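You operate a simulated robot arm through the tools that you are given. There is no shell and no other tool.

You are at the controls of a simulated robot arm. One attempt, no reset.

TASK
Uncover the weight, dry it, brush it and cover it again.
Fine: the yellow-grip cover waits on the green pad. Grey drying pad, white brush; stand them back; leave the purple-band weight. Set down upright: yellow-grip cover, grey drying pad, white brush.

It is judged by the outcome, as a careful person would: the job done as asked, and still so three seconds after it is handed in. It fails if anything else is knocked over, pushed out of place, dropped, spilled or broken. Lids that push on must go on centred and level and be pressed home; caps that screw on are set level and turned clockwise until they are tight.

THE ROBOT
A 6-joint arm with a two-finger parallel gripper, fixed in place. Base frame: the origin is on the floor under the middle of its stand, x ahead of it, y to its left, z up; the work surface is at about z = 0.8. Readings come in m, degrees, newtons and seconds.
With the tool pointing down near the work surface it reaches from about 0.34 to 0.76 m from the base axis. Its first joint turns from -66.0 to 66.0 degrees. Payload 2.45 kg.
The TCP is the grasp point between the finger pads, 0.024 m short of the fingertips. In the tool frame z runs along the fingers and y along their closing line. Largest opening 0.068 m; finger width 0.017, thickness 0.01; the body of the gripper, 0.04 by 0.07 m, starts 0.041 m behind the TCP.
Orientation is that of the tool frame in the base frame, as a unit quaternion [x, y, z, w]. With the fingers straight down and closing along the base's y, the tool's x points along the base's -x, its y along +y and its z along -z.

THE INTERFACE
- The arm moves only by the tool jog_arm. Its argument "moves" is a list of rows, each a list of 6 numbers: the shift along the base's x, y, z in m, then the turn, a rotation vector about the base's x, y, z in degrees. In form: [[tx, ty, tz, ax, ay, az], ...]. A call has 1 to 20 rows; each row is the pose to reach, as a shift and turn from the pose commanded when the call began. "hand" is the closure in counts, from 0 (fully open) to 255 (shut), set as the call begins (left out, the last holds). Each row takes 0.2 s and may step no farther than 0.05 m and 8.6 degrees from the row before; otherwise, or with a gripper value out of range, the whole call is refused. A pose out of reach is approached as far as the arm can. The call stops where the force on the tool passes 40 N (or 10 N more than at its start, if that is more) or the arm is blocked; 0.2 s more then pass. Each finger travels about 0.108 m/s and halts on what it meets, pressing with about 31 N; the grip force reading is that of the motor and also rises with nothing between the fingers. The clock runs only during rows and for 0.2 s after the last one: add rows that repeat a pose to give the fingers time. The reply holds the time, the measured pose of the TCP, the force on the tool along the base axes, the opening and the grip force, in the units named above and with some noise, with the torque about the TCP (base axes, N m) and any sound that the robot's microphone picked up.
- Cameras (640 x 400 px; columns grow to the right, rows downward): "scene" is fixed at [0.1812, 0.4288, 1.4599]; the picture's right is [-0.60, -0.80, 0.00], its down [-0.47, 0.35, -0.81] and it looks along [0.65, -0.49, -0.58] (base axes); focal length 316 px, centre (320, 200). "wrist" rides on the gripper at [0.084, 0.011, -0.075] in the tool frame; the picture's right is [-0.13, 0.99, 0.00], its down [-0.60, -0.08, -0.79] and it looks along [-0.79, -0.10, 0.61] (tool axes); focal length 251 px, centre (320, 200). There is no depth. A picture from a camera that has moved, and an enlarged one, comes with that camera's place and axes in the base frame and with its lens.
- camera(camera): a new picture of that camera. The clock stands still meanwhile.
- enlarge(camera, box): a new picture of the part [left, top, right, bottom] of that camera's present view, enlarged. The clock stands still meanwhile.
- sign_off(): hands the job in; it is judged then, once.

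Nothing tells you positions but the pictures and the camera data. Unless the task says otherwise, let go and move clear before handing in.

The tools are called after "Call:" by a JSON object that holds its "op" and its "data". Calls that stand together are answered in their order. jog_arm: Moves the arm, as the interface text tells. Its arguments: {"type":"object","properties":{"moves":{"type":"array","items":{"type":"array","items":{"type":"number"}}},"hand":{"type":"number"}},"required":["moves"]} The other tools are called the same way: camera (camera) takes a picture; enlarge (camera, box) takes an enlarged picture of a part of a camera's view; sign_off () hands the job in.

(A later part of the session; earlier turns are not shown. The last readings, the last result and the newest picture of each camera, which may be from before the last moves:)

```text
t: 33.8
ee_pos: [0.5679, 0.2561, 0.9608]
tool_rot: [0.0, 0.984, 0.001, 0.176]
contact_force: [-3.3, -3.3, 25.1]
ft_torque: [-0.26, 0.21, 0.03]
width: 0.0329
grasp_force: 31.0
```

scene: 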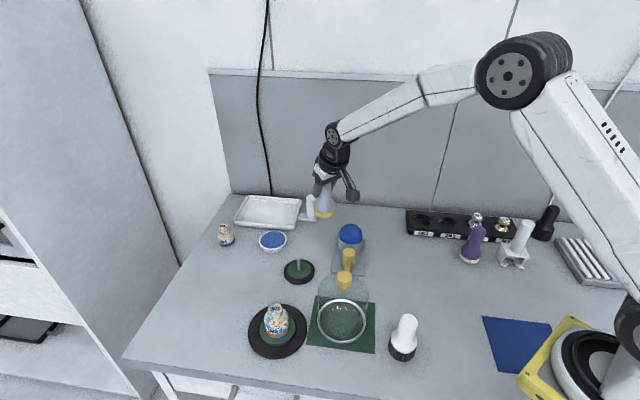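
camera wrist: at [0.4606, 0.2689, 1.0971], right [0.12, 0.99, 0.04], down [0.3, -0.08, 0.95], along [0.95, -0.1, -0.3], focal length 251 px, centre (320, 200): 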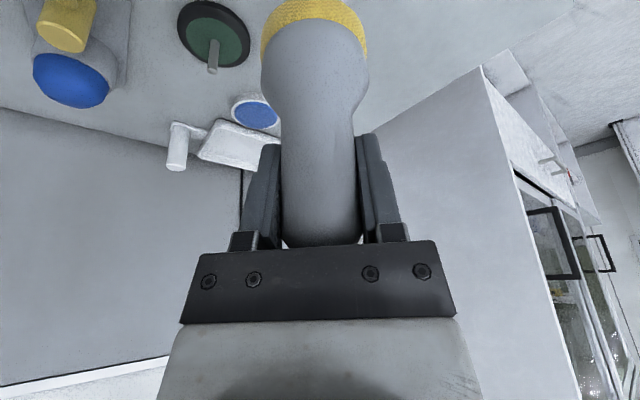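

Contact reached at TCP z ≈ 0.961, so the knob top is at about 0.882. I'll ease off to a light press, rub slightly, then lift to see the effect.

Call:
{"op": "jog_arm", "data": {"moves": [[0, 0, 0.0015, 0, 0, 0], [0.004, 0, 0.0015, 0, 0, 0], [0, 0.004, 0.0015, 0, 0, 0], [-0.004, 0, 0.0015, 0, 0, 0], [0, -0.004, 0.0015, 0, 0, 0], [0, 0, 0.0015, 0, 0, 0]]}}

Call:
{"op": "jog_arm", "data": {"moves": [[0, 0, 0.015, 0, 0, 0], [0, 0, 0.055, 0, 0, 0], [0, 0, 0.1, 0, 0, 0], [0, 0, 0.1, 0, 0, 0]]}}

Call:
{"op": "enlarge", "data": {"camera": "scene", "box": [250, 280, 310, 350]}}

```text
t: 35.2
ee_pos: [0.5655, 0.2539, 0.9602]
tool_rot: [0.001, 0.985, -0.001, 0.173]
contact_force: [-7.2, -4.1, 20.1]
ft_torque: [-0.35, 0.34, -0.01]
width: 0.0331
grasp_force: 31.1
```

```text
t: 36.2
ee_pos: [0.5647, 0.2546, 1.0606]
tool_rot: [-0.001, 0.985, 0.001, 0.173]
contact_force: [0.1, -1.1, -1.3]
ft_torque: [-0.01, 0.0, 0.04]
width: 0.0327
grasp_force: 31.2
```

```text
5.71 times, centred on (280, 315) of scene
camera zoom: at [0.1813, 0.4288, 1.4599], right [-0.6, -0.8, 0.0], down [-0.47, 0.35, -0.81], along [0.65, -0.49, -0.58], focal length 1805 px, centre (549, -457)
```

zoom: 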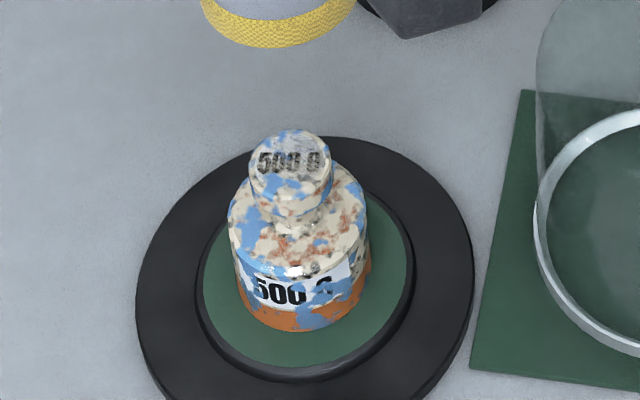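

I'll zoom in closer on the weight to see what changed.

Call:
{"op": "enlarge", "data": {"camera": "scene", "box": [262, 298, 294, 340]}}

```text
9.52 times, centred on (278, 319) of scene
camera zoom: at [0.1813, 0.4288, 1.4599], right [-0.6, -0.8, 0.0], down [-0.47, 0.35, -0.81], along [0.65, -0.49, -0.58], focal length 3008 px, centre (720, -933)
```

zoom: 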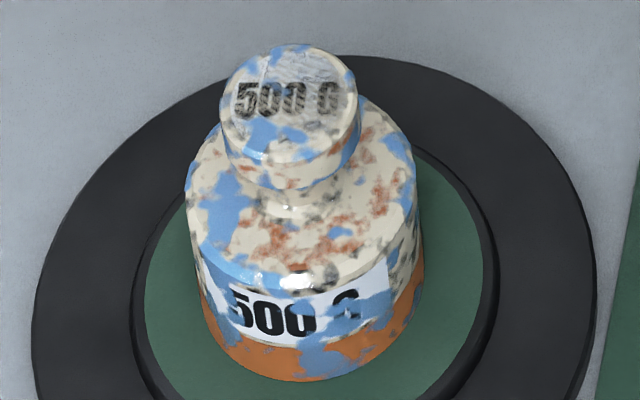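

Blue wet patches remain around the knob and shoulder, so a single light rub isn't enough. I'll do a more deliberate wipe with wider strokes over the knob top and compare.

Call:
{"op": "jog_arm", "data": {"moves": [[0, 0, -0.045, 0, 0, 0], [0, 0, -0.085, 0, 0, 0], [0, 0, -0.096, 0, 0, 0], [0, 0, -0.1, 0, 0, 0], [0.01, 0, -0.1, 0, 0, 0], [0.0, 0, -0.1, 0, 0, 0], [-0.01, 0, -0.1, 0, 0, 0], [0.0, 0, -0.1, 0, 0, 0], [0, 0.01, -0.1, 0, 0, 0], [0, 0, -0.1, 0, 0, 0], [0, -0.01, -0.1, 0, 0, 0], [0, 0, -0.1, 0, 0, 0]]}}

Call:
{"op": "jog_arm", "data": {"moves": [[0, 0, 0.015, 0, 0, 0], [0, 0, 0.055, 0, 0, 0], [0, 0, 0.1, 0, 0, 0], [0, 0, 0.1, 0, 0, 0]]}}

Call:
{"op": "enlarge", "data": {"camera": "scene", "box": [262, 298, 294, 340]}}

Call:
{"op": "enlarge", "data": {"camera": "scene", "box": [230, 230, 330, 350]}}

```text
t: 38.8
ee_pos: [0.5664, 0.2542, 0.9604]
tool_rot: [0.0, 0.985, -0.001, 0.173]
contact_force: [0.4, -4.7, 10.8]
ft_torque: [-0.31, -0.19, -0.06]
width: 0.0327
grasp_force: 31.1
```

```text
t: 39.8
ee_pos: [0.5653, 0.2554, 1.0592]
tool_rot: [-0.001, 0.985, 0.0, 0.174]
contact_force: [-0.1, 0.1, -1.1]
ft_torque: [0.01, 0.01, -0.01]
width: 0.0328
grasp_force: 30.9
```

```text
9.52 times, centred on (278, 319) of scene
camera zoom: at [0.1813, 0.4288, 1.4599], right [-0.6, -0.8, 0.0], down [-0.47, 0.35, -0.81], along [0.65, -0.49, -0.58], focal length 3008 px, centre (720, -933)
```

zoom: 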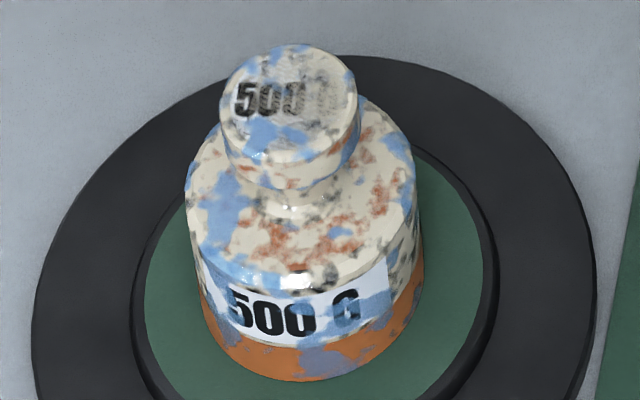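

```text
3.33 times, centred on (280, 290) of scene
camera zoom: at [0.1813, 0.4288, 1.4599], right [-0.6, -0.8, 0.0], down [-0.47, 0.35, -0.81], along [0.65, -0.49, -0.58], focal length 1053 px, centre (453, -100)
```

zoom: 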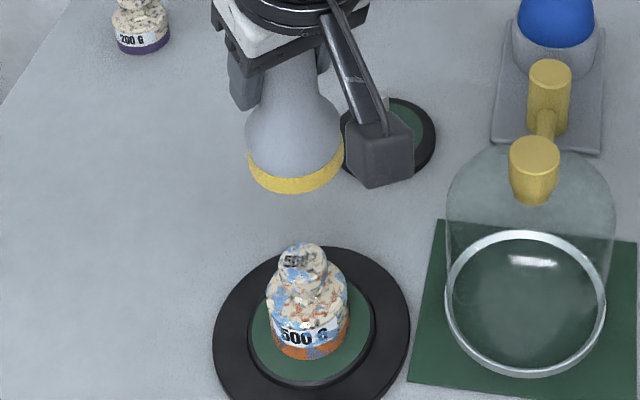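

The blue film has faded across the whole weight, and the "G" on the label now shows through. So rubbing with the pad dries it progressively, and I'll keep rubbing.

Call:
{"op": "jog_arm", "data": {"moves": [[0, 0, -0.045, 0, 0, 0], [0, 0, -0.085, 0, 0, 0], [0, 0, -0.096, 0, 0, 0], [0, 0, -0.1, 0, 0, 0], [0.01, 0, -0.1, 0, 0, 0], [0.0, 0, -0.1, 0, 0, 0], [-0.01, 0, -0.1, 0, 0, 0], [0.0, 0, -0.1, 0, 0, 0], [0, 0.01, -0.1, 0, 0, 0], [0, 0, -0.1, 0, 0, 0], [0, -0.01, -0.1, 0, 0, 0], [0, 0, -0.1, 0, 0, 0], [0.01, 0, -0.1, 0, 0, 0], [0.0, 0, -0.1, 0, 0, 0], [-0.01, 0, -0.1, 0, 0, 0], [0.0, 0, -0.1, 0, 0, 0], [0, 0.01, -0.1, 0, 0, 0], [0, 0, -0.1, 0, 0, 0], [0, -0.01, -0.1, 0, 0, 0], [0, 0, -0.1, 0, 0, 0]]}}

Call:
{"op": "enlarge", "data": {"camera": "scene", "box": [262, 298, 294, 340]}}

```text
t: 44.0
ee_pos: [0.5646, 0.255, 0.9615]
tool_rot: [0.0, 0.985, 0.0, 0.173]
contact_force: [0.0, -3.5, 6.0]
ft_torque: [-0.17, -0.12, -0.05]
width: 0.0326
grasp_force: 30.9
```

```text
9.52 times, centred on (278, 319) of scene
camera zoom: at [0.1812, 0.4286, 1.46], right [-0.6, -0.8, 0.0], down [-0.47, 0.35, -0.81], along [0.65, -0.49, -0.58], focal length 3008 px, centre (720, -933)
```

zoom: 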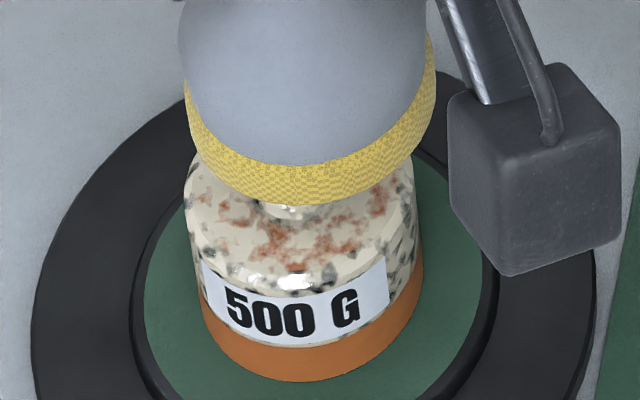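

The blue is gone. I'll give it a few more strokes for good measure, then lift and inspect.

Call:
{"op": "jog_arm", "data": {"moves": [[0.01, 0, -0.0003, 0, 0, 0], [0.0, 0, -0.0003, 0, 0, 0], [-0.01, 0, -0.0003, 0, 0, 0], [0.0, 0, -0.0003, 0, 0, 0], [0, 0.01, -0.0003, 0, 0, 0], [0, 0, -0.0003, 0, 0, 0], [0, -0.01, -0.0003, 0, 0, 0], [0, 0, -0.0003, 0, 0, 0]]}}

Call:
{"op": "jog_arm", "data": {"moves": [[0, 0, 0.01, 0, 0, 0], [0, 0, 0.05, 0, 0, 0], [0, 0, 0.1, 0, 0, 0], [0, 0, 0.1, 0, 0, 0]]}}

Call:
{"op": "enlarge", "data": {"camera": "scene", "box": [262, 298, 294, 340]}}

Call:
{"op": "camera", "data": {"camera": "scene"}}

```text
t: 45.8
ee_pos: [0.5663, 0.2548, 0.9607]
tool_rot: [0.0, 0.985, -0.002, 0.174]
contact_force: [1.4, -5.9, 13.6]
ft_torque: [-0.51, -0.33, -0.07]
width: 0.0328
grasp_force: 31.1
```

```text
t: 46.8
ee_pos: [0.5648, 0.2572, 1.0591]
tool_rot: [-0.001, 0.985, 0.0, 0.173]
contact_force: [-1.1, -0.7, -1.0]
ft_torque: [0.02, -0.03, 0.02]
width: 0.0326
grasp_force: 31.2
```

```text
9.52 times, centred on (278, 319) of scene
camera zoom: at [0.1813, 0.4288, 1.4599], right [-0.6, -0.8, 0.0], down [-0.47, 0.35, -0.81], along [0.65, -0.49, -0.58], focal length 3008 px, centre (720, -933)
```

zoom: 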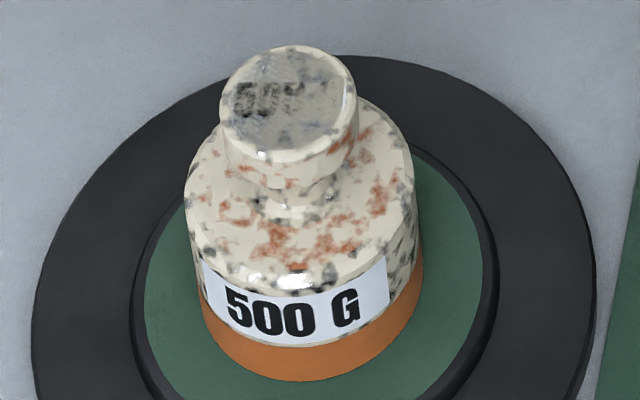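

```text
taken
```

scene: 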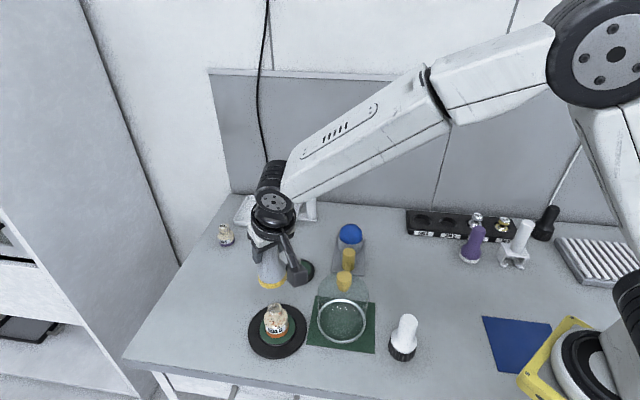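

The wet film is entirely gone on this side. I'll zoom in on the knob top and check the pad before returning it.

Call:
{"op": "enlarge", "data": {"camera": "scene", "box": [268, 299, 288, 317]}}

Call:
{"op": "enlarge", "data": {"camera": "scene", "box": [215, 220, 237, 250]}}

```text
16.00 times, centred on (278, 308) of scene
camera zoom: at [0.1813, 0.4288, 1.4599], right [-0.6, -0.8, 0.0], down [-0.47, 0.35, -0.81], along [0.65, -0.49, -0.58], focal length 5053 px, centre (992, -1528)
```

zoom: 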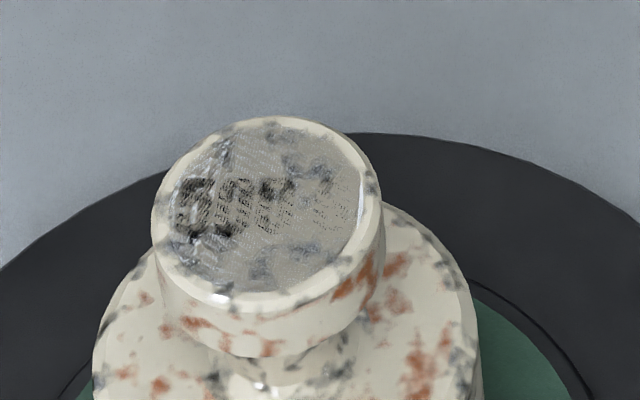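

```text
13.33 times, centred on (226, 235) of scene
camera zoom: at [0.1813, 0.4288, 1.4599], right [-0.6, -0.8, 0.0], down [-0.47, 0.35, -0.81], along [0.65, -0.49, -0.58], focal length 4211 px, centre (1573, -267)
```

zoom: 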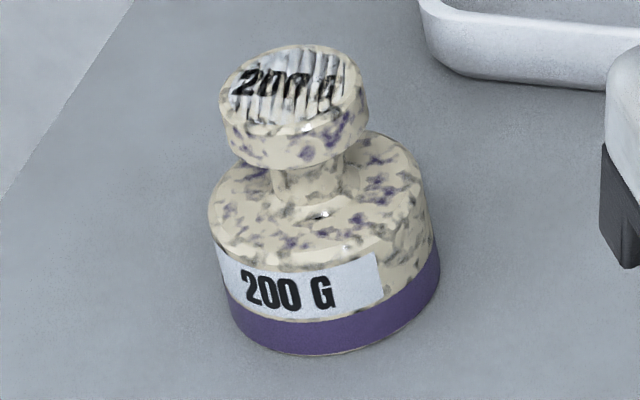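

The knob's label stripes look like the same rendering effect seen on the untouched 200 g weight, so nothing is damaged. The weight is dry, so I'll carry the grey pad back to its original place.

Call:
{"op": "jog_arm", "data": {"moves": [[0.02, -0.033, 0, 0, 0, 0], [0.04, -0.067, 0, 0, 0, 0], [0.06, -0.1, 0, 0, 0, 0], [0.08, -0.133, 0, 0, 0, 0], [0.1, -0.167, 0, 0, 0, 0], [0.12, -0.2, 0, 0, 0, 0], [0.138, -0.231, 0, 0, 0, 0], [0.165, -0.231, -0.02, 0, 0, 0], [0.195, -0.231, -0.05, 0, 0, 0], [0.209, -0.231, -0.08, 0, 0, 0], [0.209, -0.231, -0.12, 0, 0, 0], [0.209, -0.231, -0.15, 0, 0, 0], [0.209, -0.231, -0.15, 0, 0, 0]]}}

Call:
{"op": "enlarge", "data": {"camera": "scene", "box": [270, 130, 370, 260]}}

Call:
{"op": "camera", "data": {"camera": "wrist"}}

```text
t: 49.6
ee_pos: [0.7762, 0.024, 0.9079]
tool_rot: [0.0, 0.985, 0.0, 0.174]
contact_force: [0.5, -0.4, -0.1]
ft_torque: [0.01, -0.02, 0.0]
width: 0.0331
grasp_force: 31.0
```

```text
3.08 times, centred on (320, 195) of scene
camera zoom: at [0.1813, 0.4288, 1.4599], right [-0.6, -0.8, 0.0], down [-0.47, 0.35, -0.81], along [0.65, -0.49, -0.58], focal length 972 px, centre (320, 215)
```

zoom: 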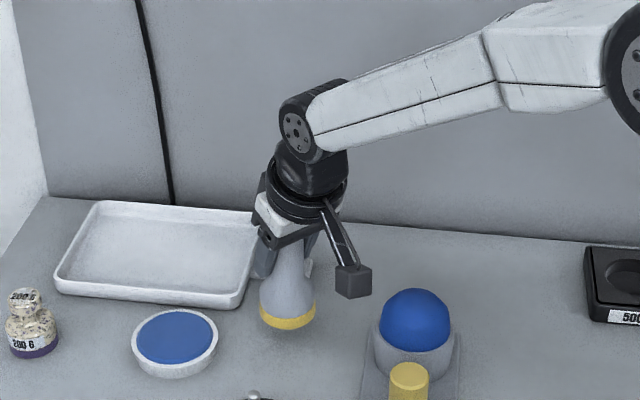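

```text
taken
camera wrist: at [0.6707, 0.0351, 0.9503], right [0.12, 0.99, 0.04], down [0.3, -0.08, 0.95], along [0.95, -0.1, -0.3], focal length 251 px, centre (320, 200)
```

wrist: 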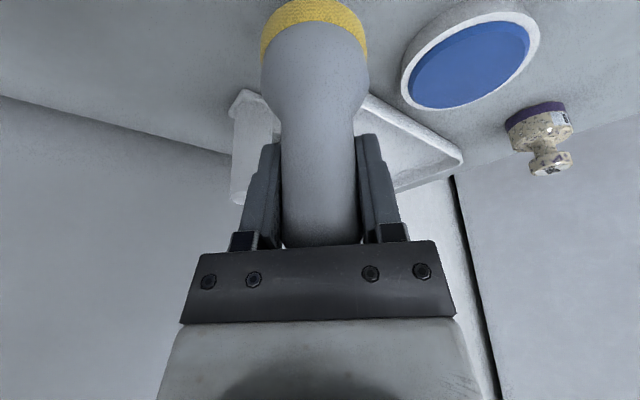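

The tool sits in the hand exactly as when picked. I'll lower it the remaining 30 mm to the bench.

Call:
{"op": "jog_arm", "data": {"moves": [[0, 0, -0.015, 0, 0, 0], [0, 0, -0.024, 0, 0, 0], [0, 0, -0.028, 0, 0, 0], [0, 0, -0.0295, 0, 0, 0], [0, 0, -0.0295, 0, 0, 0]]}}

```text
t: 50.8
ee_pos: [0.7751, 0.025, 0.881]
tool_rot: [0.0, 0.985, 0.0, 0.173]
contact_force: [-0.1, -0.2, -0.2]
ft_torque: [-0.03, 0.03, -0.01]
width: 0.0328
grasp_force: 30.4
```

Call:
{"op": "jog_arm", "data": {"moves": [[0, 0, -0.0008, 0, 0, 0], [0, 0, -0.0012, 0, 0, 0], [0, 0, -0.0012, 0, 0, 0]]}}

```text
t: 51.6
ee_pos: [0.7737, 0.0242, 0.8792]
tool_rot: [0.0, 0.985, 0.0, 0.174]
contact_force: [0.4, -0.5, -1.0]
ft_torque: [-0.04, 0.0, 0.02]
width: 0.0328
grasp_force: 30.8
```

No contact force yet. I'll lower another half millimetre at a time.

Call:
{"op": "jog_arm", "data": {"moves": [[0, 0, -0.0006, 0, 0, 0], [0, 0, -0.0006, 0, 0, 0]]}}

```text
t: 52.2
ee_pos: [0.7746, 0.0236, 0.8796]
tool_rot: [0.0, 0.985, 0.0, 0.174]
contact_force: [-0.2, -0.3, 0.3]
ft_torque: [-0.02, -0.02, 0.01]
width: 0.0326
grasp_force: 31.1
```

Call:
{"op": "jog_arm", "data": {"moves": [[0, 0, -0.0006, 0, 0, 0], [0, 0, -0.0006, 0, 0, 0]]}}

```text
t: 52.8
ee_pos: [0.7747, 0.0235, 0.8787]
tool_rot: [0.0, 0.985, 0.0, 0.174]
contact_force: [-1.8, -0.7, 2.7]
ft_torque: [0.0, 0.01, -0.01]
width: 0.033
grasp_force: 31.1
```

Contact is established at about 3 N, so the pad is standing on the bench. I'll release and rise straight up.

Call:
{"op": "jog_arm", "data": {"moves": [[0, 0, 0, 0, 0, 0], [0, 0, 0, 0, 0, 0], [0, 0, 0, 0, 0, 0], [0, 0, 0.01, 0, 0, 0], [0, 0, 0.03, 0, 0, 0], [0, 0, 0.07, 0, 0, 0], [0, 0, 0.11, 0, 0, 0], [-0.03, 0, 0.14, 0, 0, 0], [-0.06, 0, 0.15, 0, 0, 0], [-0.06, 0, 0.15, 0, 0, 0]], "hand": 0}}

Call:
{"op": "camera", "data": {"camera": "scene"}}

Call:
{"op": "enlarge", "data": {"camera": "scene", "box": [280, 180, 350, 260]}}

Call:
{"op": "camera", "data": {"camera": "wrist"}}

```text
t: 55.0
ee_pos: [0.7148, 0.025, 1.028]
tool_rot: [0.0, 0.985, 0.0, 0.174]
contact_force: [0.4, -1.0, -0.7]
ft_torque: [0.0, -0.02, -0.01]
width: 0.0679
grasp_force: 0.0
```

```text
taken
```

scene: 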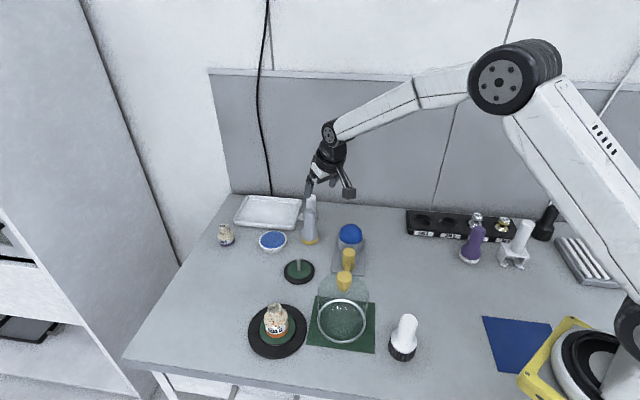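

```text
5.00 times, centred on (315, 220) of scene
camera zoom: at [0.1812, 0.4288, 1.4599], right [-0.6, -0.8, 0.0], down [-0.47, 0.35, -0.81], along [0.65, -0.49, -0.58], focal length 1579 px, centre (345, 100)
```

zoom: 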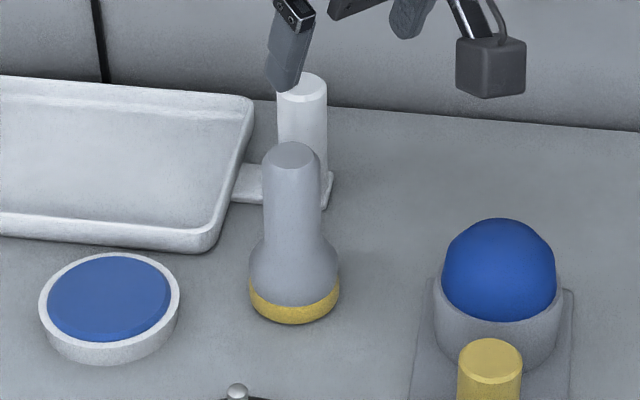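

```text
taken
camera wrist: at [0.6101, 0.0354, 1.0696], right [0.12, 0.99, 0.04], down [0.3, -0.08, 0.95], along [0.95, -0.1, -0.3], focal length 251 px, centre (320, 200)
```

wrist: 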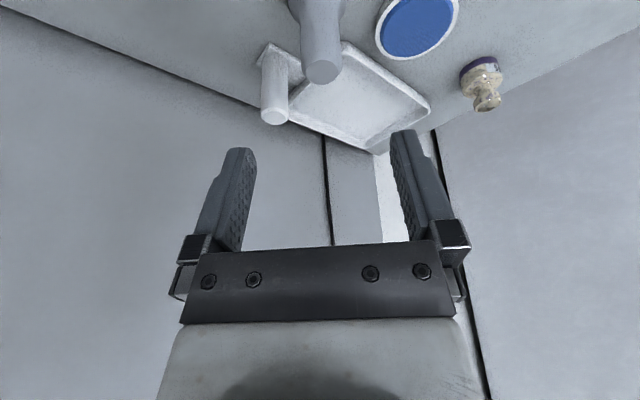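

The grey pad stands exactly where it was. Now I'll return the tool to vertical and move back towards the white brush near (0.37, 0.065).

Call:
{"op": "jog_arm", "data": {"moves": [[-0.01, 0, 0.03, 0, 5, 0], [-0.05, 0.005, 0.05, 0, 10, 0], [-0.09, 0.01, 0.06, 0, 15, 0], [-0.13, 0.015, 0.07, 0, 20, 0], [-0.175, 0.02, 0.072, 0, 20, 0], [-0.22, 0.025, 0.072, 0, 20, 0], [-0.265, 0.03, 0.072, 0, 20, 0], [-0.31, 0.035, 0.072, 0, 20, 0], [-0.355, 0.04, 0.072, 0, 20, 0], [-0.365, 0.04, 0.072, 0, 20, 0], [-0.365, 0.04, 0.072, 0, 20, 0]]}}

Call:
{"op": "camera", "data": {"camera": "wrist"}}

Call:
{"op": "enlarge", "data": {"camera": "scene", "box": [360, 290, 450, 370]}}

```text
t: 57.4
ee_pos: [0.3487, 0.0637, 1.0994]
tool_rot: [0.0, 1.0, 0.0, 0.0]
contact_force: [-0.2, 1.4, 0.4]
ft_torque: [0.02, 0.0, 0.01]
width: 0.0681
grasp_force: 0.0
```

```text
taken
camera wrist: at [0.2652, 0.0753, 1.1749], right [0.13, 0.99, 0.0], down [0.6, -0.08, 0.79], along [0.79, -0.1, -0.61], focal length 251 px, centre (320, 200)
```

wrist: 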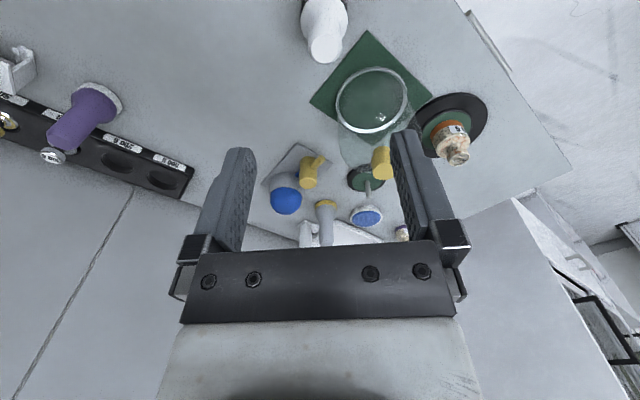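

```text
5.00 times, centred on (405, 330) of scene
camera zoom: at [0.1812, 0.4288, 1.4599], right [-0.6, -0.8, 0.0], down [-0.47, 0.35, -0.81], along [0.65, -0.49, -0.58], focal length 1579 px, centre (-105, -450)
```

zoom: 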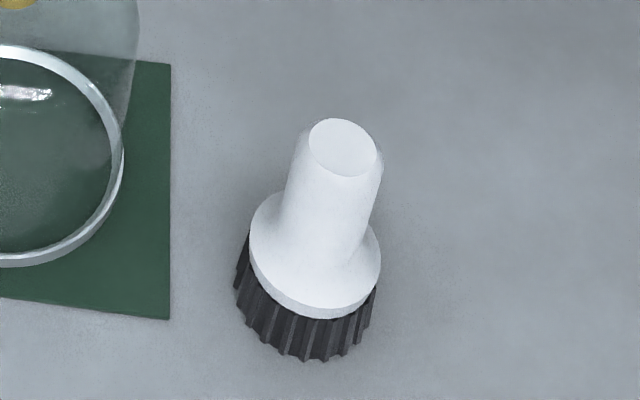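

The brush handle top is at (0.367, 0.069, 0.914), with both cameras agreeing. I'll align above it and come down to just over the handle.

Call:
{"op": "jog_arm", "data": {"moves": [[0.0187, 0.005, -0.03, 0, 0, 0], [0.0187, 0.005, -0.075, 0, 0, 0], [0.0187, 0.005, -0.115, 0, 0, 0], [0.0187, 0.005, -0.145, 0, 0, 0], [0.0187, 0.005, -0.145, 0, 0, 0]]}}

Call:
{"op": "enlarge", "data": {"camera": "scene", "box": [350, 260, 460, 370]}}

Call:
{"op": "camera", "data": {"camera": "wrist"}}

```text
t: 58.6
ee_pos: [0.3672, 0.0702, 0.955]
tool_rot: [0.0, 1.0, -0.001, 0.0]
contact_force: [0.2, 0.4, -0.2]
ft_torque: [-0.02, 0.01, 0.0]
width: 0.0679
grasp_force: 0.1
```

```text
3.64 times, centred on (405, 315) of scene
camera zoom: at [0.1812, 0.4288, 1.4599], right [-0.6, -0.8, 0.0], down [-0.47, 0.35, -0.81], along [0.65, -0.49, -0.58], focal length 1148 px, centre (11, -218)
```

zoom: 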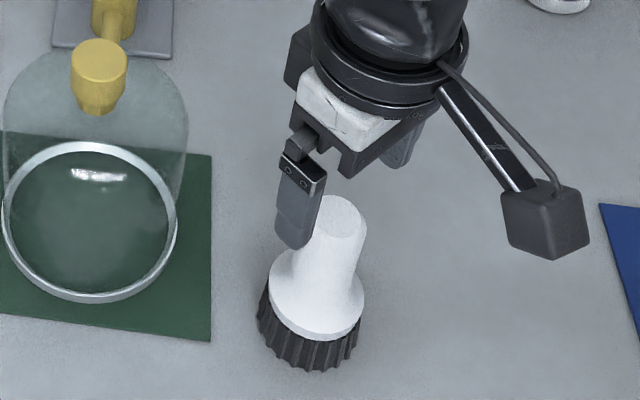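

```text
taken
camera wrist: at [0.2837, 0.0803, 1.0302], right [0.13, 0.99, 0.0], down [0.6, -0.08, 0.79], along [0.79, -0.1, -0.61], focal length 251 px, centre (320, 200)
```

wrist: 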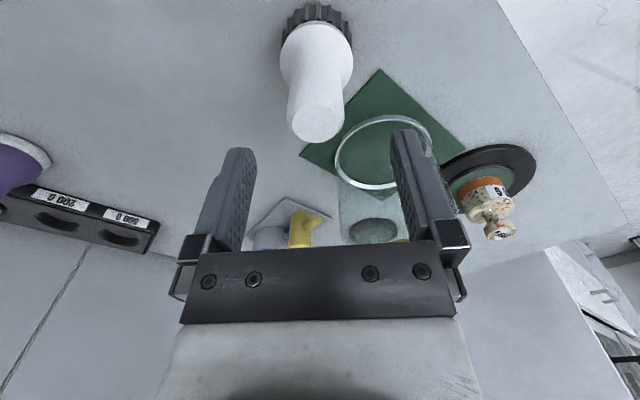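

The handle is lined up. I'll descend around it to TCP z ≈ 0.897.

Call:
{"op": "jog_arm", "data": {"moves": [[-0.001, -0.001, -0.02, 0, 0, 0], [-0.001, -0.001, -0.04, 0, 0, 0], [-0.001, -0.001, -0.052, 0, 0, 0], [-0.001, -0.001, -0.0575, 0, 0, 0], [-0.001, -0.001, -0.0575, 0, 0, 0]]}}

Call:
{"op": "camera", "data": {"camera": "wrist"}}

```text
t: 59.8
ee_pos: [0.3662, 0.0688, 0.8981]
tool_rot: [-0.001, 1.0, 0.001, 0.001]
contact_force: [-0.1, 0.4, 0.4]
ft_torque: [0.0, 0.04, -0.04]
width: 0.0679
grasp_force: 0.1
```

```text
taken
camera wrist: at [0.2827, 0.0792, 0.9726], right [0.13, 0.99, 0.0], down [0.6, -0.08, 0.79], along [0.79, -0.1, -0.61], focal length 251 px, centre (320, 200)
```

wrist: 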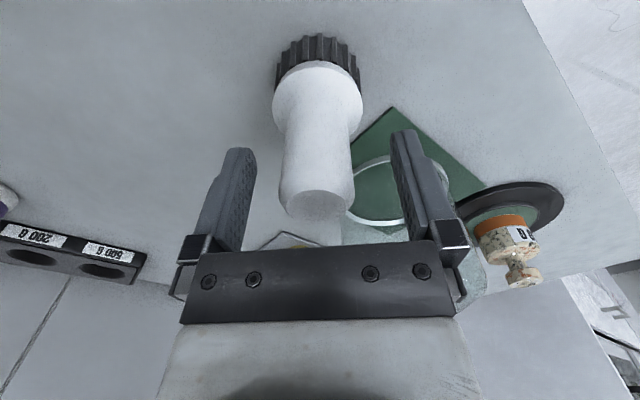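

The handle is between the fingers. I'll close the grip.

Call:
{"op": "jog_arm", "data": {"moves": [[0, 0, 0, 0, 0, 0], [0, 0, 0, 0, 0, 0], [0, 0, 0, 0, 0, 0], [0, 0, 0, 0, 0, 0]], "hand": 255}}

```text
t: 60.8
ee_pos: [0.3673, 0.0692, 0.8981]
tool_rot: [0.0, 1.0, 0.0, -0.001]
contact_force: [0.1, -1.1, -0.1]
ft_torque: [0.0, -0.02, 0.0]
width: 0.0329
grasp_force: 30.8
```

The brush is gripped. I'll lift it high to clear the dome and carry it over the weight.

Call:
{"op": "jog_arm", "data": {"moves": [[0, 0, 0.01, 0, 0, 0], [0, 0, 0.04, 0, 0, 0], [0, 0, 0.085, 0, 0, 0], [0, 0, 0.13, 0, 0, 0], [0, 0, 0.175, 0, 0, 0], [0, 0, 0.222, 0, 0, 0], [0, 0, 0.222, 0, 0, 0]]}}

Call:
{"op": "camera", "data": {"camera": "scene"}}

Call:
{"op": "camera", "data": {"camera": "wrist"}}

```text
t: 62.4
ee_pos: [0.3667, 0.0677, 1.1204]
tool_rot: [0.0, 1.0, 0.0, 0.0]
contact_force: [0.5, -0.3, -1.4]
ft_torque: [0.0, -0.04, 0.0]
width: 0.0329
grasp_force: 30.9
```

```text
taken
```

scene: 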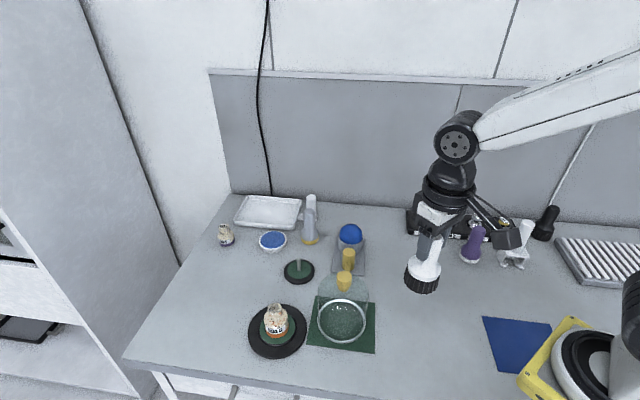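

```text
taken
camera wrist: at [0.2824, 0.0779, 1.1956], right [0.13, 0.99, 0.0], down [0.6, -0.08, 0.79], along [0.79, -0.1, -0.61], focal length 251 px, centre (320, 200)
```

wrist: 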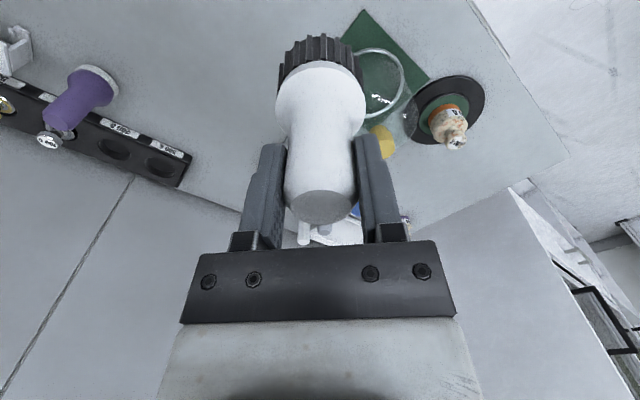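

The brush is up and held straight. I'll move over the weight and descend to just above its knob.

Call:
{"op": "jog_arm", "data": {"moves": [[0.029, 0.027, 0, 0, 0, 0], [0.058, 0.054, 0, 0, 0, 0], [0.087, 0.081, 0, 0, 0, 0], [0.116, 0.108, 0, 0, 0, 0], [0.145, 0.136, 0, 0, 0, 0], [0.174, 0.163, 0, 0, 0, 0], [0.1985, 0.187, 0, 0, 0, 0], [0.1985, 0.187, -0.04, 0, 0, 0], [0.1985, 0.187, -0.08, 0, 0, 0], [0.1985, 0.187, -0.115, 0, 0, 0], [0.1985, 0.187, -0.125, 0, 0, 0], [0.1985, 0.187, -0.125, 0, 0, 0]]}}

Call:
{"op": "enlarge", "data": {"camera": "scene", "box": [230, 260, 330, 360]}}

```text
t: 65.0
ee_pos: [0.5652, 0.255, 0.9941]
tool_rot: [-0.001, 1.0, 0.0, 0.0]
contact_force: [0.2, -0.5, -0.8]
ft_torque: [0.0, -0.01, 0.07]
width: 0.0329
grasp_force: 31.1
```

```text
4.00 times, centred on (280, 310) of scene
camera zoom: at [0.1813, 0.4288, 1.4599], right [-0.6, -0.8, 0.0], down [-0.47, 0.35, -0.81], along [0.65, -0.49, -0.58], focal length 1263 px, centre (480, -240)
```

zoom: 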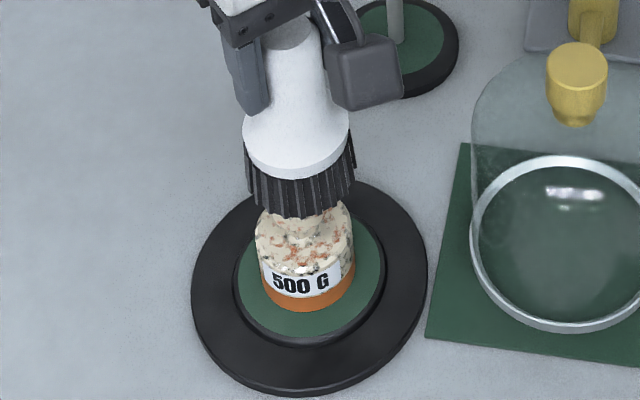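

The bristles are about 14 mm above the knob. I'll lower in small steps to find contact.

Call:
{"op": "jog_arm", "data": {"moves": [[0, 0, -0.006, 0, 0, 0], [0, 0, -0.01, 0, 0, 0], [0, 0, -0.01, 0, 0, 0]]}}

Call:
{"op": "jog_arm", "data": {"moves": [[0, 0, -0.0015, 0, 0, 0], [0, 0, -0.0025, 0, 0, 0], [0, 0, -0.0025, 0, 0, 0]]}}

```text
t: 65.8
ee_pos: [0.5659, 0.2554, 0.9838]
tool_rot: [0.0, 1.0, 0.0, 0.0]
contact_force: [0.2, -0.2, -1.2]
ft_torque: [-0.02, 0.01, -0.01]
width: 0.0328
grasp_force: 31.1
```

```text
t: 66.6
ee_pos: [0.5657, 0.2562, 0.9821]
tool_rot: [0.0, 1.0, 0.0, -0.001]
contact_force: [0.4, -0.1, -1.2]
ft_torque: [-0.03, 0.01, 0.01]
width: 0.0331
grasp_force: 31.1
```

Call:
{"op": "jog_arm", "data": {"moves": [[0, 0, -0.001, 0, 0, 0], [0, 0, -0.0015, 0, 0, 0], [0, 0, -0.0015, 0, 0, 0]]}}

```text
t: 67.4
ee_pos: [0.5656, 0.2565, 0.9813]
tool_rot: [0.0, 1.0, 0.0, 0.0]
contact_force: [0.6, -1.0, -0.3]
ft_torque: [-0.02, 0.0, 0.0]
width: 0.0325
grasp_force: 31.0
```

Call:
{"op": "jog_arm", "data": {"moves": [[0, 0, -0.0008, 0, 0, 0], [0, 0, -0.0012, 0, 0, 0], [0, 0, -0.0012, 0, 0, 0]]}}

```text
t: 68.2
ee_pos: [0.5664, 0.2556, 0.9805]
tool_rot: [0.0, 1.0, 0.0, 0.0]
contact_force: [-0.4, -0.2, -0.4]
ft_torque: [-0.01, -0.01, 0.01]
width: 0.0329
grasp_force: 31.8
```

Still just at contact. I'll lower another 0.8 mm.

Call:
{"op": "jog_arm", "data": {"moves": [[0, 0, -0.0008, 0, 0, 0], [0, 0, -0.0008, 0, 0, 0]]}}

```text
t: 68.8
ee_pos: [0.5666, 0.2553, 0.979]
tool_rot: [0.0, 1.0, -0.001, 0.001]
contact_force: [-2.3, -1.1, 6.6]
ft_torque: [-0.13, 0.15, 0.01]
width: 0.0327
grasp_force: 30.2
```

The bristles touch at about 7 N. I'll brush with the same kind of strokes.

Call:
{"op": "jog_arm", "data": {"moves": [[0.01, 0, 0, 0, 0, 0], [0, 0, 0, 0, 0, 0], [-0.01, 0, 0, 0, 0, 0], [0, 0, 0, 0, 0, 0], [0, 0.01, 0, 0, 0, 0], [0, 0, 0, 0, 0, 0], [0, -0.01, 0, 0, 0, 0], [0, 0, 0, 0, 0, 0], [0.01, 0, 0, 0, 0, 0], [0, 0, 0, 0, 0, 0], [-0.01, 0, 0, 0, 0, 0], [0, 0, 0, 0, 0, 0], [0, 0.01, 0, 0, 0, 0], [0, 0, 0, 0, 0, 0], [0, -0.01, 0, 0, 0, 0], [0, 0, 0, 0, 0, 0]]}}

Call:
{"op": "enlarge", "data": {"camera": "scene", "box": [262, 298, 294, 340]}}

```text
t: 72.2
ee_pos: [0.5663, 0.2539, 0.9787]
tool_rot: [0.0, 1.0, 0.0, 0.0]
contact_force: [0.5, -7.0, 19.1]
ft_torque: [-0.62, -0.29, -0.07]
width: 0.0328
grasp_force: 31.2
```

```text
9.52 times, centred on (278, 319) of scene
camera zoom: at [0.1809, 0.4284, 1.4601], right [-0.6, -0.8, 0.0], down [-0.47, 0.35, -0.81], along [0.65, -0.49, -0.58], focal length 3008 px, centre (720, -933)
```

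zoom: 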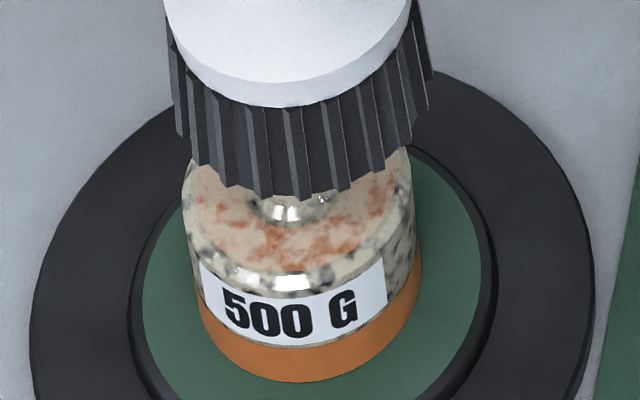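

The beige dust layer looks thinner. I'll continue brushing and then inspect.

Call:
{"op": "jog_arm", "data": {"moves": [[0.01, 0, 0.0003, 0, 0, 0], [0, 0, 0.0003, 0, 0, 0], [-0.01, 0, 0.0003, 0, 0, 0], [0, 0, 0.0003, 0, 0, 0], [0, 0.01, 0.0003, 0, 0, 0], [0, 0, 0.0003, 0, 0, 0], [0, -0.01, 0.0003, 0, 0, 0], [0, 0, 0.0003, 0, 0, 0], [0.01, 0, 0.0003, 0, 0, 0], [0, 0, 0.0003, 0, 0, 0], [-0.01, 0, 0.0003, 0, 0, 0], [0, 0, 0.0003, 0, 0, 0], [0, 0.01, 0.0003, 0, 0, 0], [0, 0, 0.0003, 0, 0, 0], [0, -0.01, 0.0003, 0, 0, 0], [0, 0, 0.0003, 0, 0, 0]]}}

Call:
{"op": "enlarge", "data": {"camera": "scene", "box": [262, 298, 294, 340]}}

```text
t: 75.6
ee_pos: [0.5658, 0.2547, 0.9781]
tool_rot: [0.0, 1.0, -0.001, 0.0]
contact_force: [0.3, -5.6, 13.3]
ft_torque: [-0.43, -0.22, -0.06]
width: 0.0326
grasp_force: 31.4
```

```text
9.52 times, centred on (278, 319) of scene
camera zoom: at [0.181, 0.4285, 1.46], right [-0.6, -0.8, 0.0], down [-0.47, 0.35, -0.81], along [0.65, -0.49, -0.58], focal length 3008 px, centre (720, -933)
```

zoom: 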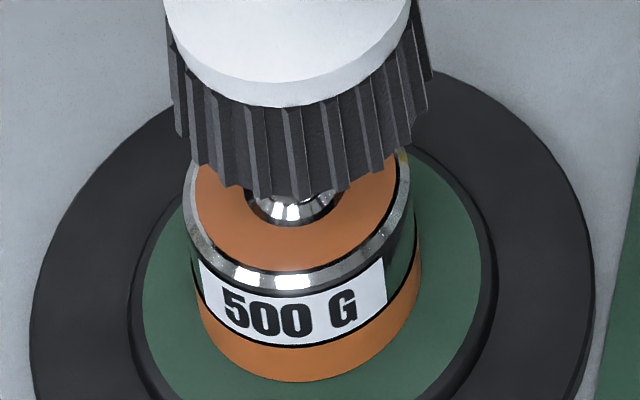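

The weight is now bright metal and looks clean. I'll lift the brush and inspect the whole of it.

Call:
{"op": "jog_arm", "data": {"moves": [[0, 0, 0.01, 0, 0, 0], [0, 0, 0.05, 0, 0, 0], [0, 0, 0.095, 0, 0, 0], [0, 0, 0.14, 0, 0, 0], [0, 0, 0.14, 0, 0, 0]]}}

Call:
{"op": "enlarge", "data": {"camera": "scene", "box": [262, 298, 294, 340]}}

Call:
{"op": "enlarge", "data": {"camera": "scene", "box": [230, 270, 330, 370]}}

Call:
{"op": "camera", "data": {"camera": "scene"}}

```text
t: 76.8
ee_pos: [0.5642, 0.2559, 1.1204]
tool_rot: [-0.001, 1.0, 0.0, 0.001]
contact_force: [0.0, 0.3, -1.6]
ft_torque: [0.0, 0.02, 0.01]
width: 0.0329
grasp_force: 31.1
```

```text
9.52 times, centred on (278, 319) of scene
camera zoom: at [0.1813, 0.4288, 1.4599], right [-0.6, -0.8, 0.0], down [-0.47, 0.35, -0.81], along [0.65, -0.49, -0.58], focal length 3008 px, centre (720, -933)
```

zoom: 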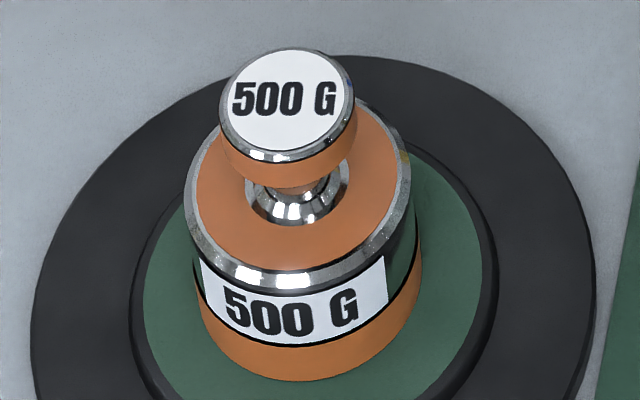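

```text
4.00 times, centred on (280, 320) of scene
camera zoom: at [0.1813, 0.4288, 1.4599], right [-0.6, -0.8, 0.0], down [-0.47, 0.35, -0.81], along [0.65, -0.49, -0.58], focal length 1263 px, centre (480, -280)
```

zoom: 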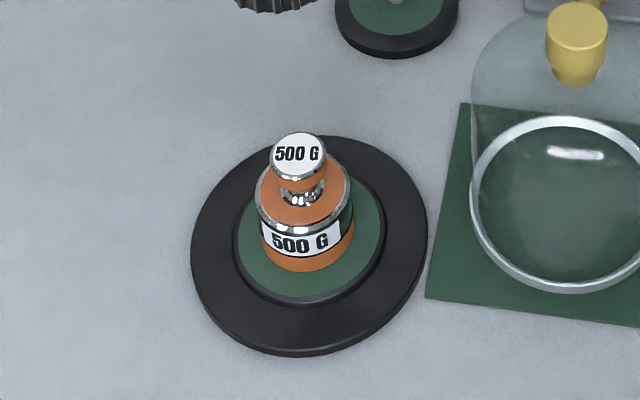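

```text
taken
```

scene: 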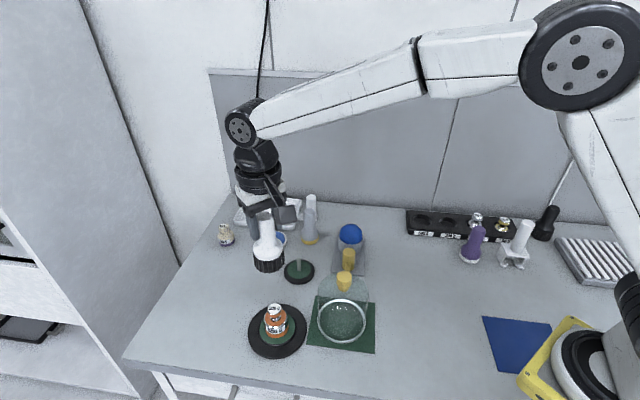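

The weight is dry, clean and unmoved. Now I'll take the brush back to its original spot.

Call:
{"op": "jog_arm", "data": {"moves": [[-0.029, -0.027, 0, 0, 0, 0], [-0.058, -0.054, 0, 0, 0, 0], [-0.087, -0.081, 0, 0, 0, 0], [-0.116, -0.108, 0, 0, 0, 0], [-0.145, -0.136, 0, 0, 0, 0], [-0.174, -0.163, 0, 0, 0, 0], [-0.1985, -0.187, 0, 0, 0, 0], [-0.1985, -0.187, -0.045, 0, 0, 0], [-0.1985, -0.187, -0.09, 0, 0, 0], [-0.1985, -0.187, -0.135, 0, 0, 0], [-0.1985, -0.187, -0.175, 0, 0, 0], [-0.1985, -0.187, -0.2, 0, 0, 0], [-0.1985, -0.187, -0.21, 0, 0, 0], [-0.1985, -0.187, -0.21, 0, 0, 0]]}}

Call:
{"op": "camera", "data": {"camera": "wrist"}}

Call:
{"op": "enlarge", "data": {"camera": "scene", "box": [350, 260, 460, 370]}}

```text
t: 79.8
ee_pos: [0.369, 0.0683, 0.9087]
tool_rot: [0.0, 1.0, 0.0, -0.001]
contact_force: [-0.2, -1.0, -0.6]
ft_torque: [0.0, 0.0, -0.02]
width: 0.0326
grasp_force: 31.5
```

```text
taken
camera wrist: at [0.2833, 0.0787, 0.9834], right [0.13, 0.99, 0.0], down [0.6, -0.08, 0.79], along [0.79, -0.1, -0.61], focal length 251 px, centre (320, 200)
```

wrist: 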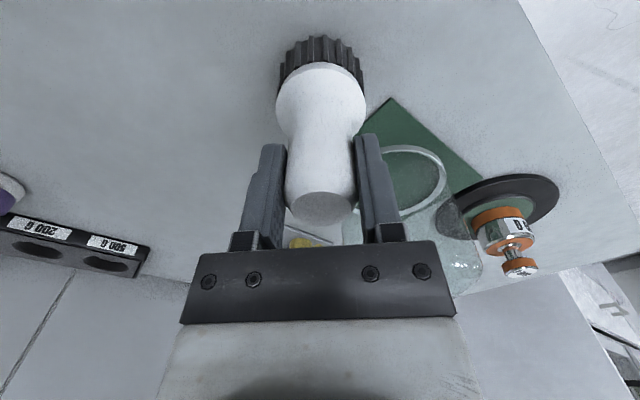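

```text
3.64 times, centred on (405, 315) of scene
camera zoom: at [0.1813, 0.4288, 1.4599], right [-0.6, -0.8, 0.0], down [-0.47, 0.35, -0.81], along [0.65, -0.49, -0.58], focal length 1148 px, centre (11, -218)
```

zoom: 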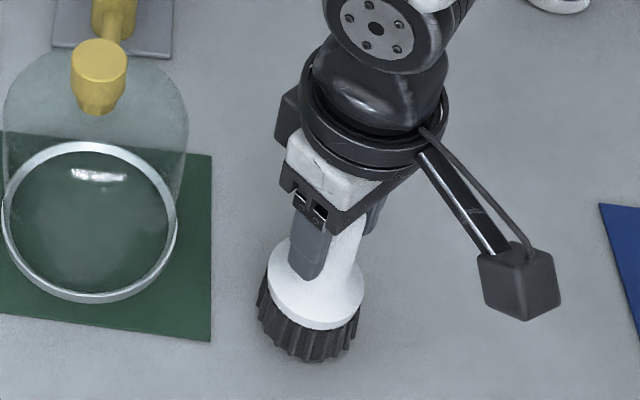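

The brush is about 11 mm above the bench. I'll lower it gently.

Call:
{"op": "jog_arm", "data": {"moves": [[0, 0, -0.005, 0, 0, 0], [0, 0, -0.009, 0, 0, 0], [0, 0, -0.0105, 0, 0, 0], [0, 0, -0.0105, 0, 0, 0]]}}

Call:
{"op": "jog_arm", "data": {"moves": [[0, 0, -0.0006, 0, 0, 0], [0, 0, -0.0006, 0, 0, 0]]}}

```text
t: 80.8
ee_pos: [0.3672, 0.0694, 0.8995]
tool_rot: [-0.001, 1.0, 0.001, 0.0]
contact_force: [0.6, 0.3, -1.9]
ft_torque: [0.05, -0.01, 0.01]
width: 0.0326
grasp_force: 31.2
```

```text
t: 81.4
ee_pos: [0.367, 0.0683, 0.8978]
tool_rot: [0.0, 1.0, 0.0, 0.001]
contact_force: [-0.6, -0.8, -1.8]
ft_torque: [0.01, -0.02, 0.01]
width: 0.0328
grasp_force: 30.7
```

Call:
{"op": "jog_arm", "data": {"moves": [[0, 0, -0.0006, 0, 0, 0], [0, 0, -0.0006, 0, 0, 0]]}}

Call:
{"op": "jog_arm", "data": {"moves": [[0, 0, -0.0005, 0, 0, 0], [0, 0, -0.0005, 0, 0, 0]]}}

```text
t: 82.0
ee_pos: [0.3675, 0.069, 0.8967]
tool_rot: [-0.002, 1.0, 0.0, 0.0]
contact_force: [-2.6, -3.1, 11.5]
ft_torque: [-0.09, 0.02, 0.02]
width: 0.0327
grasp_force: 30.4
```

```text
t: 82.6
ee_pos: [0.3679, 0.0685, 0.8963]
tool_rot: [0.0, 1.0, 0.0, 0.001]
contact_force: [-4.3, -5.2, 40.0]
ft_torque: [-0.27, 0.01, 0.01]
width: 0.0328
grasp_force: 31.2
```

The brush is down, pressing a little too hard. I'll ease up a touch, release and rise straight up.

Call:
{"op": "jog_arm", "data": {"moves": [[0, 0, 0.0009, 0, 0, 0], [0, 0, 0.0009, 0, 0, 0]]}}

Call:
{"op": "jog_arm", "data": {"moves": [[0, 0, 0, 0, 0, 0], [0, 0, 0, 0, 0, 0], [0, 0, 0, 0, 0, 0], [0, 0, 0.01, 0, 0, 0], [0, 0, 0.04, 0, 0, 0], [0, 0, 0.085, 0, 0, 0], [0, 0, 0.13, 0, 0, 0], [0, 0, 0.175, 0, 0, 0], [0, 0, 0.175, 0, 0, 0]], "hand": 0}}

Call:
{"op": "enlarge", "data": {"camera": "scene", "box": [360, 290, 450, 370]}}

Call:
{"op": "camera", "data": {"camera": "wrist"}}

```text
t: 83.2
ee_pos: [0.3678, 0.0687, 0.8971]
tool_rot: [0.0, 1.0, 0.0, 0.0]
contact_force: [-0.2, -2.0, 9.0]
ft_torque: [-0.08, -0.18, -0.02]
width: 0.0325
grasp_force: 31.2
```

```text
t: 85.2
ee_pos: [0.3662, 0.069, 1.0738]
tool_rot: [-0.001, 1.0, 0.0, 0.0]
contact_force: [-0.8, 0.2, 0.2]
ft_torque: [-0.03, -0.01, -0.02]
width: 0.0681
grasp_force: 0.1
```

```text
5.00 times, centred on (405, 330) of scene
camera zoom: at [0.1812, 0.4288, 1.4599], right [-0.6, -0.8, 0.0], down [-0.47, 0.35, -0.81], along [0.65, -0.49, -0.58], focal length 1579 px, centre (-105, -450)
```

zoom: 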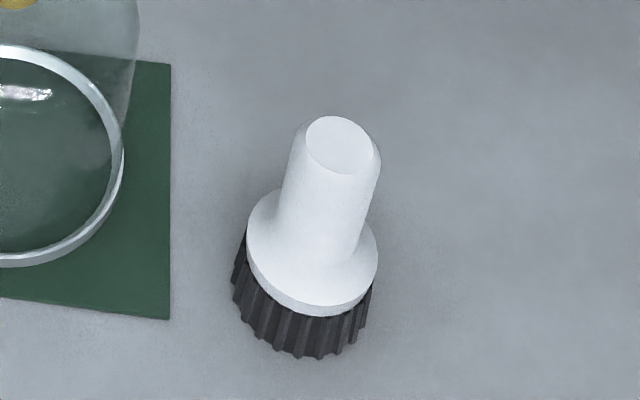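

```text
taken
camera wrist: at [0.2829, 0.0796, 1.1487], right [0.13, 0.99, 0.0], down [0.6, -0.08, 0.79], along [0.79, -0.1, -0.61], focal length 251 px, centre (320, 200)
```

wrist: 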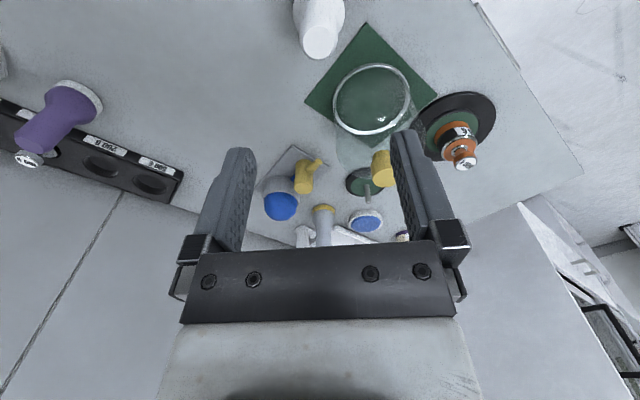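

The brush stands back in its place. Now I'll go back over the dome on the green pad to pick it up again.

Call:
{"op": "jog_arm", "data": {"moves": [[0.04, 0.02, 0, 0, 0, 0], [0.08, 0.04, 0, 0, 0, 0], [0.11, 0.055, 0, 0, 0, 0], [0.1233, 0.059, -0.014, 0, 0, 0], [0.1233, 0.059, -0.034, 0, 0, 0], [0.1233, 0.059, -0.034, 0, 0, 0]]}}

Call:
{"op": "camera", "data": {"camera": "wrist"}}

Call:
{"op": "jog_arm", "data": {"moves": [[0, 0, 0, 0, 0, 0]]}}

Call:
{"op": "jog_arm", "data": {"moves": [[0, 0, 0, 0, 0, 0]]}}

```text
t: 86.6
ee_pos: [0.4899, 0.1275, 1.0387]
tool_rot: [0.0, 1.0, 0.0, 0.0]
contact_force: [0.3, -0.4, 0.4]
ft_torque: [0.0, 0.0, 0.02]
width: 0.0682
grasp_force: 0.1
```

```text
taken
camera wrist: at [0.4061, 0.1379, 1.1136], right [0.13, 0.99, 0.0], down [0.6, -0.08, 0.79], along [0.79, -0.1, -0.61], focal length 251 px, centre (320, 200)
```

wrist: 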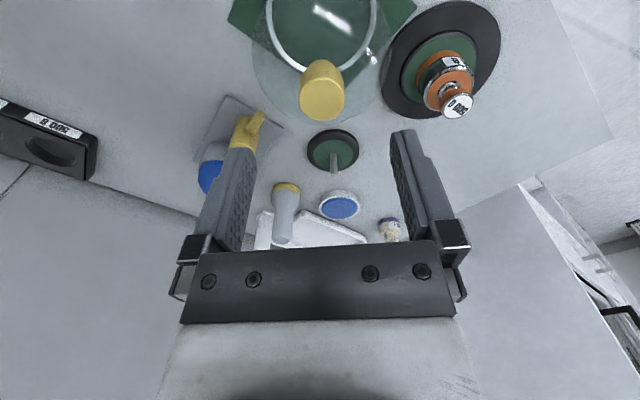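

```text
t: 87.0
ee_pos: [0.491, 0.1285, 1.0384]
tool_rot: [0.001, 1.0, 0.0, 0.0]
contact_force: [0.1, 0.8, 0.2]
ft_torque: [-0.02, -0.03, 0.02]
width: 0.068
grasp_force: 0.1
```

```text
t: 87.4
ee_pos: [0.4897, 0.1266, 1.039]
tool_rot: [-0.001, 1.0, 0.0, 0.0]
contact_force: [0.0, 0.8, -0.6]
ft_torque: [-0.03, 0.0, 0.0]
width: 0.068
grasp_force: 0.0
```

The grip is centred below the gripper. I'll descend to the height where I released it.

Call:
{"op": "jog_arm", "data": {"moves": [[-0.0006, 0.0006, -0.03, 0, 0, 0], [-0.0006, 0.0006, -0.055, 0, 0, 0], [-0.0006, 0.0006, -0.07, 0, 0, 0], [-0.0006, 0.0006, -0.0775, 0, 0, 0], [-0.0006, 0.0006, -0.0775, 0, 0, 0]]}}

Call:
{"op": "camera", "data": {"camera": "wrist"}}

```text
t: 88.6
ee_pos: [0.4907, 0.1295, 0.9621]
tool_rot: [-0.001, 1.0, 0.0, 0.0]
contact_force: [-0.1, 0.2, 0.2]
ft_torque: [0.03, -0.04, 0.0]
width: 0.0678
grasp_force: 0.2
```

```text
taken
camera wrist: at [0.4056, 0.1393, 1.0362], right [0.13, 0.99, 0.0], down [0.6, -0.08, 0.79], along [0.79, -0.1, -0.61], focal length 251 px, centre (320, 200)
```

wrist: 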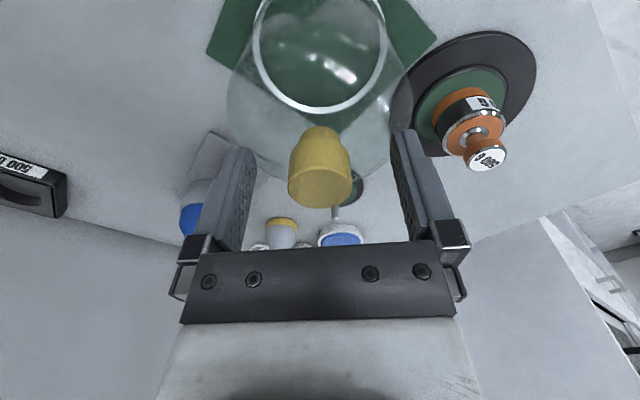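

The grip sits between the fingers just as before. I'll close on it.

Call:
{"op": "jog_arm", "data": {"moves": [[0, 0, 0, 0, 0, 0], [0, 0, 0, 0, 0, 0], [0, 0, 0, 0, 0, 0], [0, 0, 0, 0, 0, 0]], "hand": 255}}

Call:
{"op": "jog_arm", "data": {"moves": [[0, 0, 0, 0, 0, 0]]}}

```text
t: 89.6
ee_pos: [0.4886, 0.1295, 0.9614]
tool_rot: [0.0, 1.0, 0.001, 0.001]
contact_force: [0.1, 0.3, -0.8]
ft_torque: [-0.01, 0.04, -0.02]
width: 0.0307
grasp_force: 31.2
```

```text
t: 90.0
ee_pos: [0.4904, 0.1277, 0.9616]
tool_rot: [0.0, 1.0, 0.0, 0.001]
contact_force: [0.4, -0.1, 0.1]
ft_torque: [0.02, 0.06, 0.0]
width: 0.0308
grasp_force: 30.5
```

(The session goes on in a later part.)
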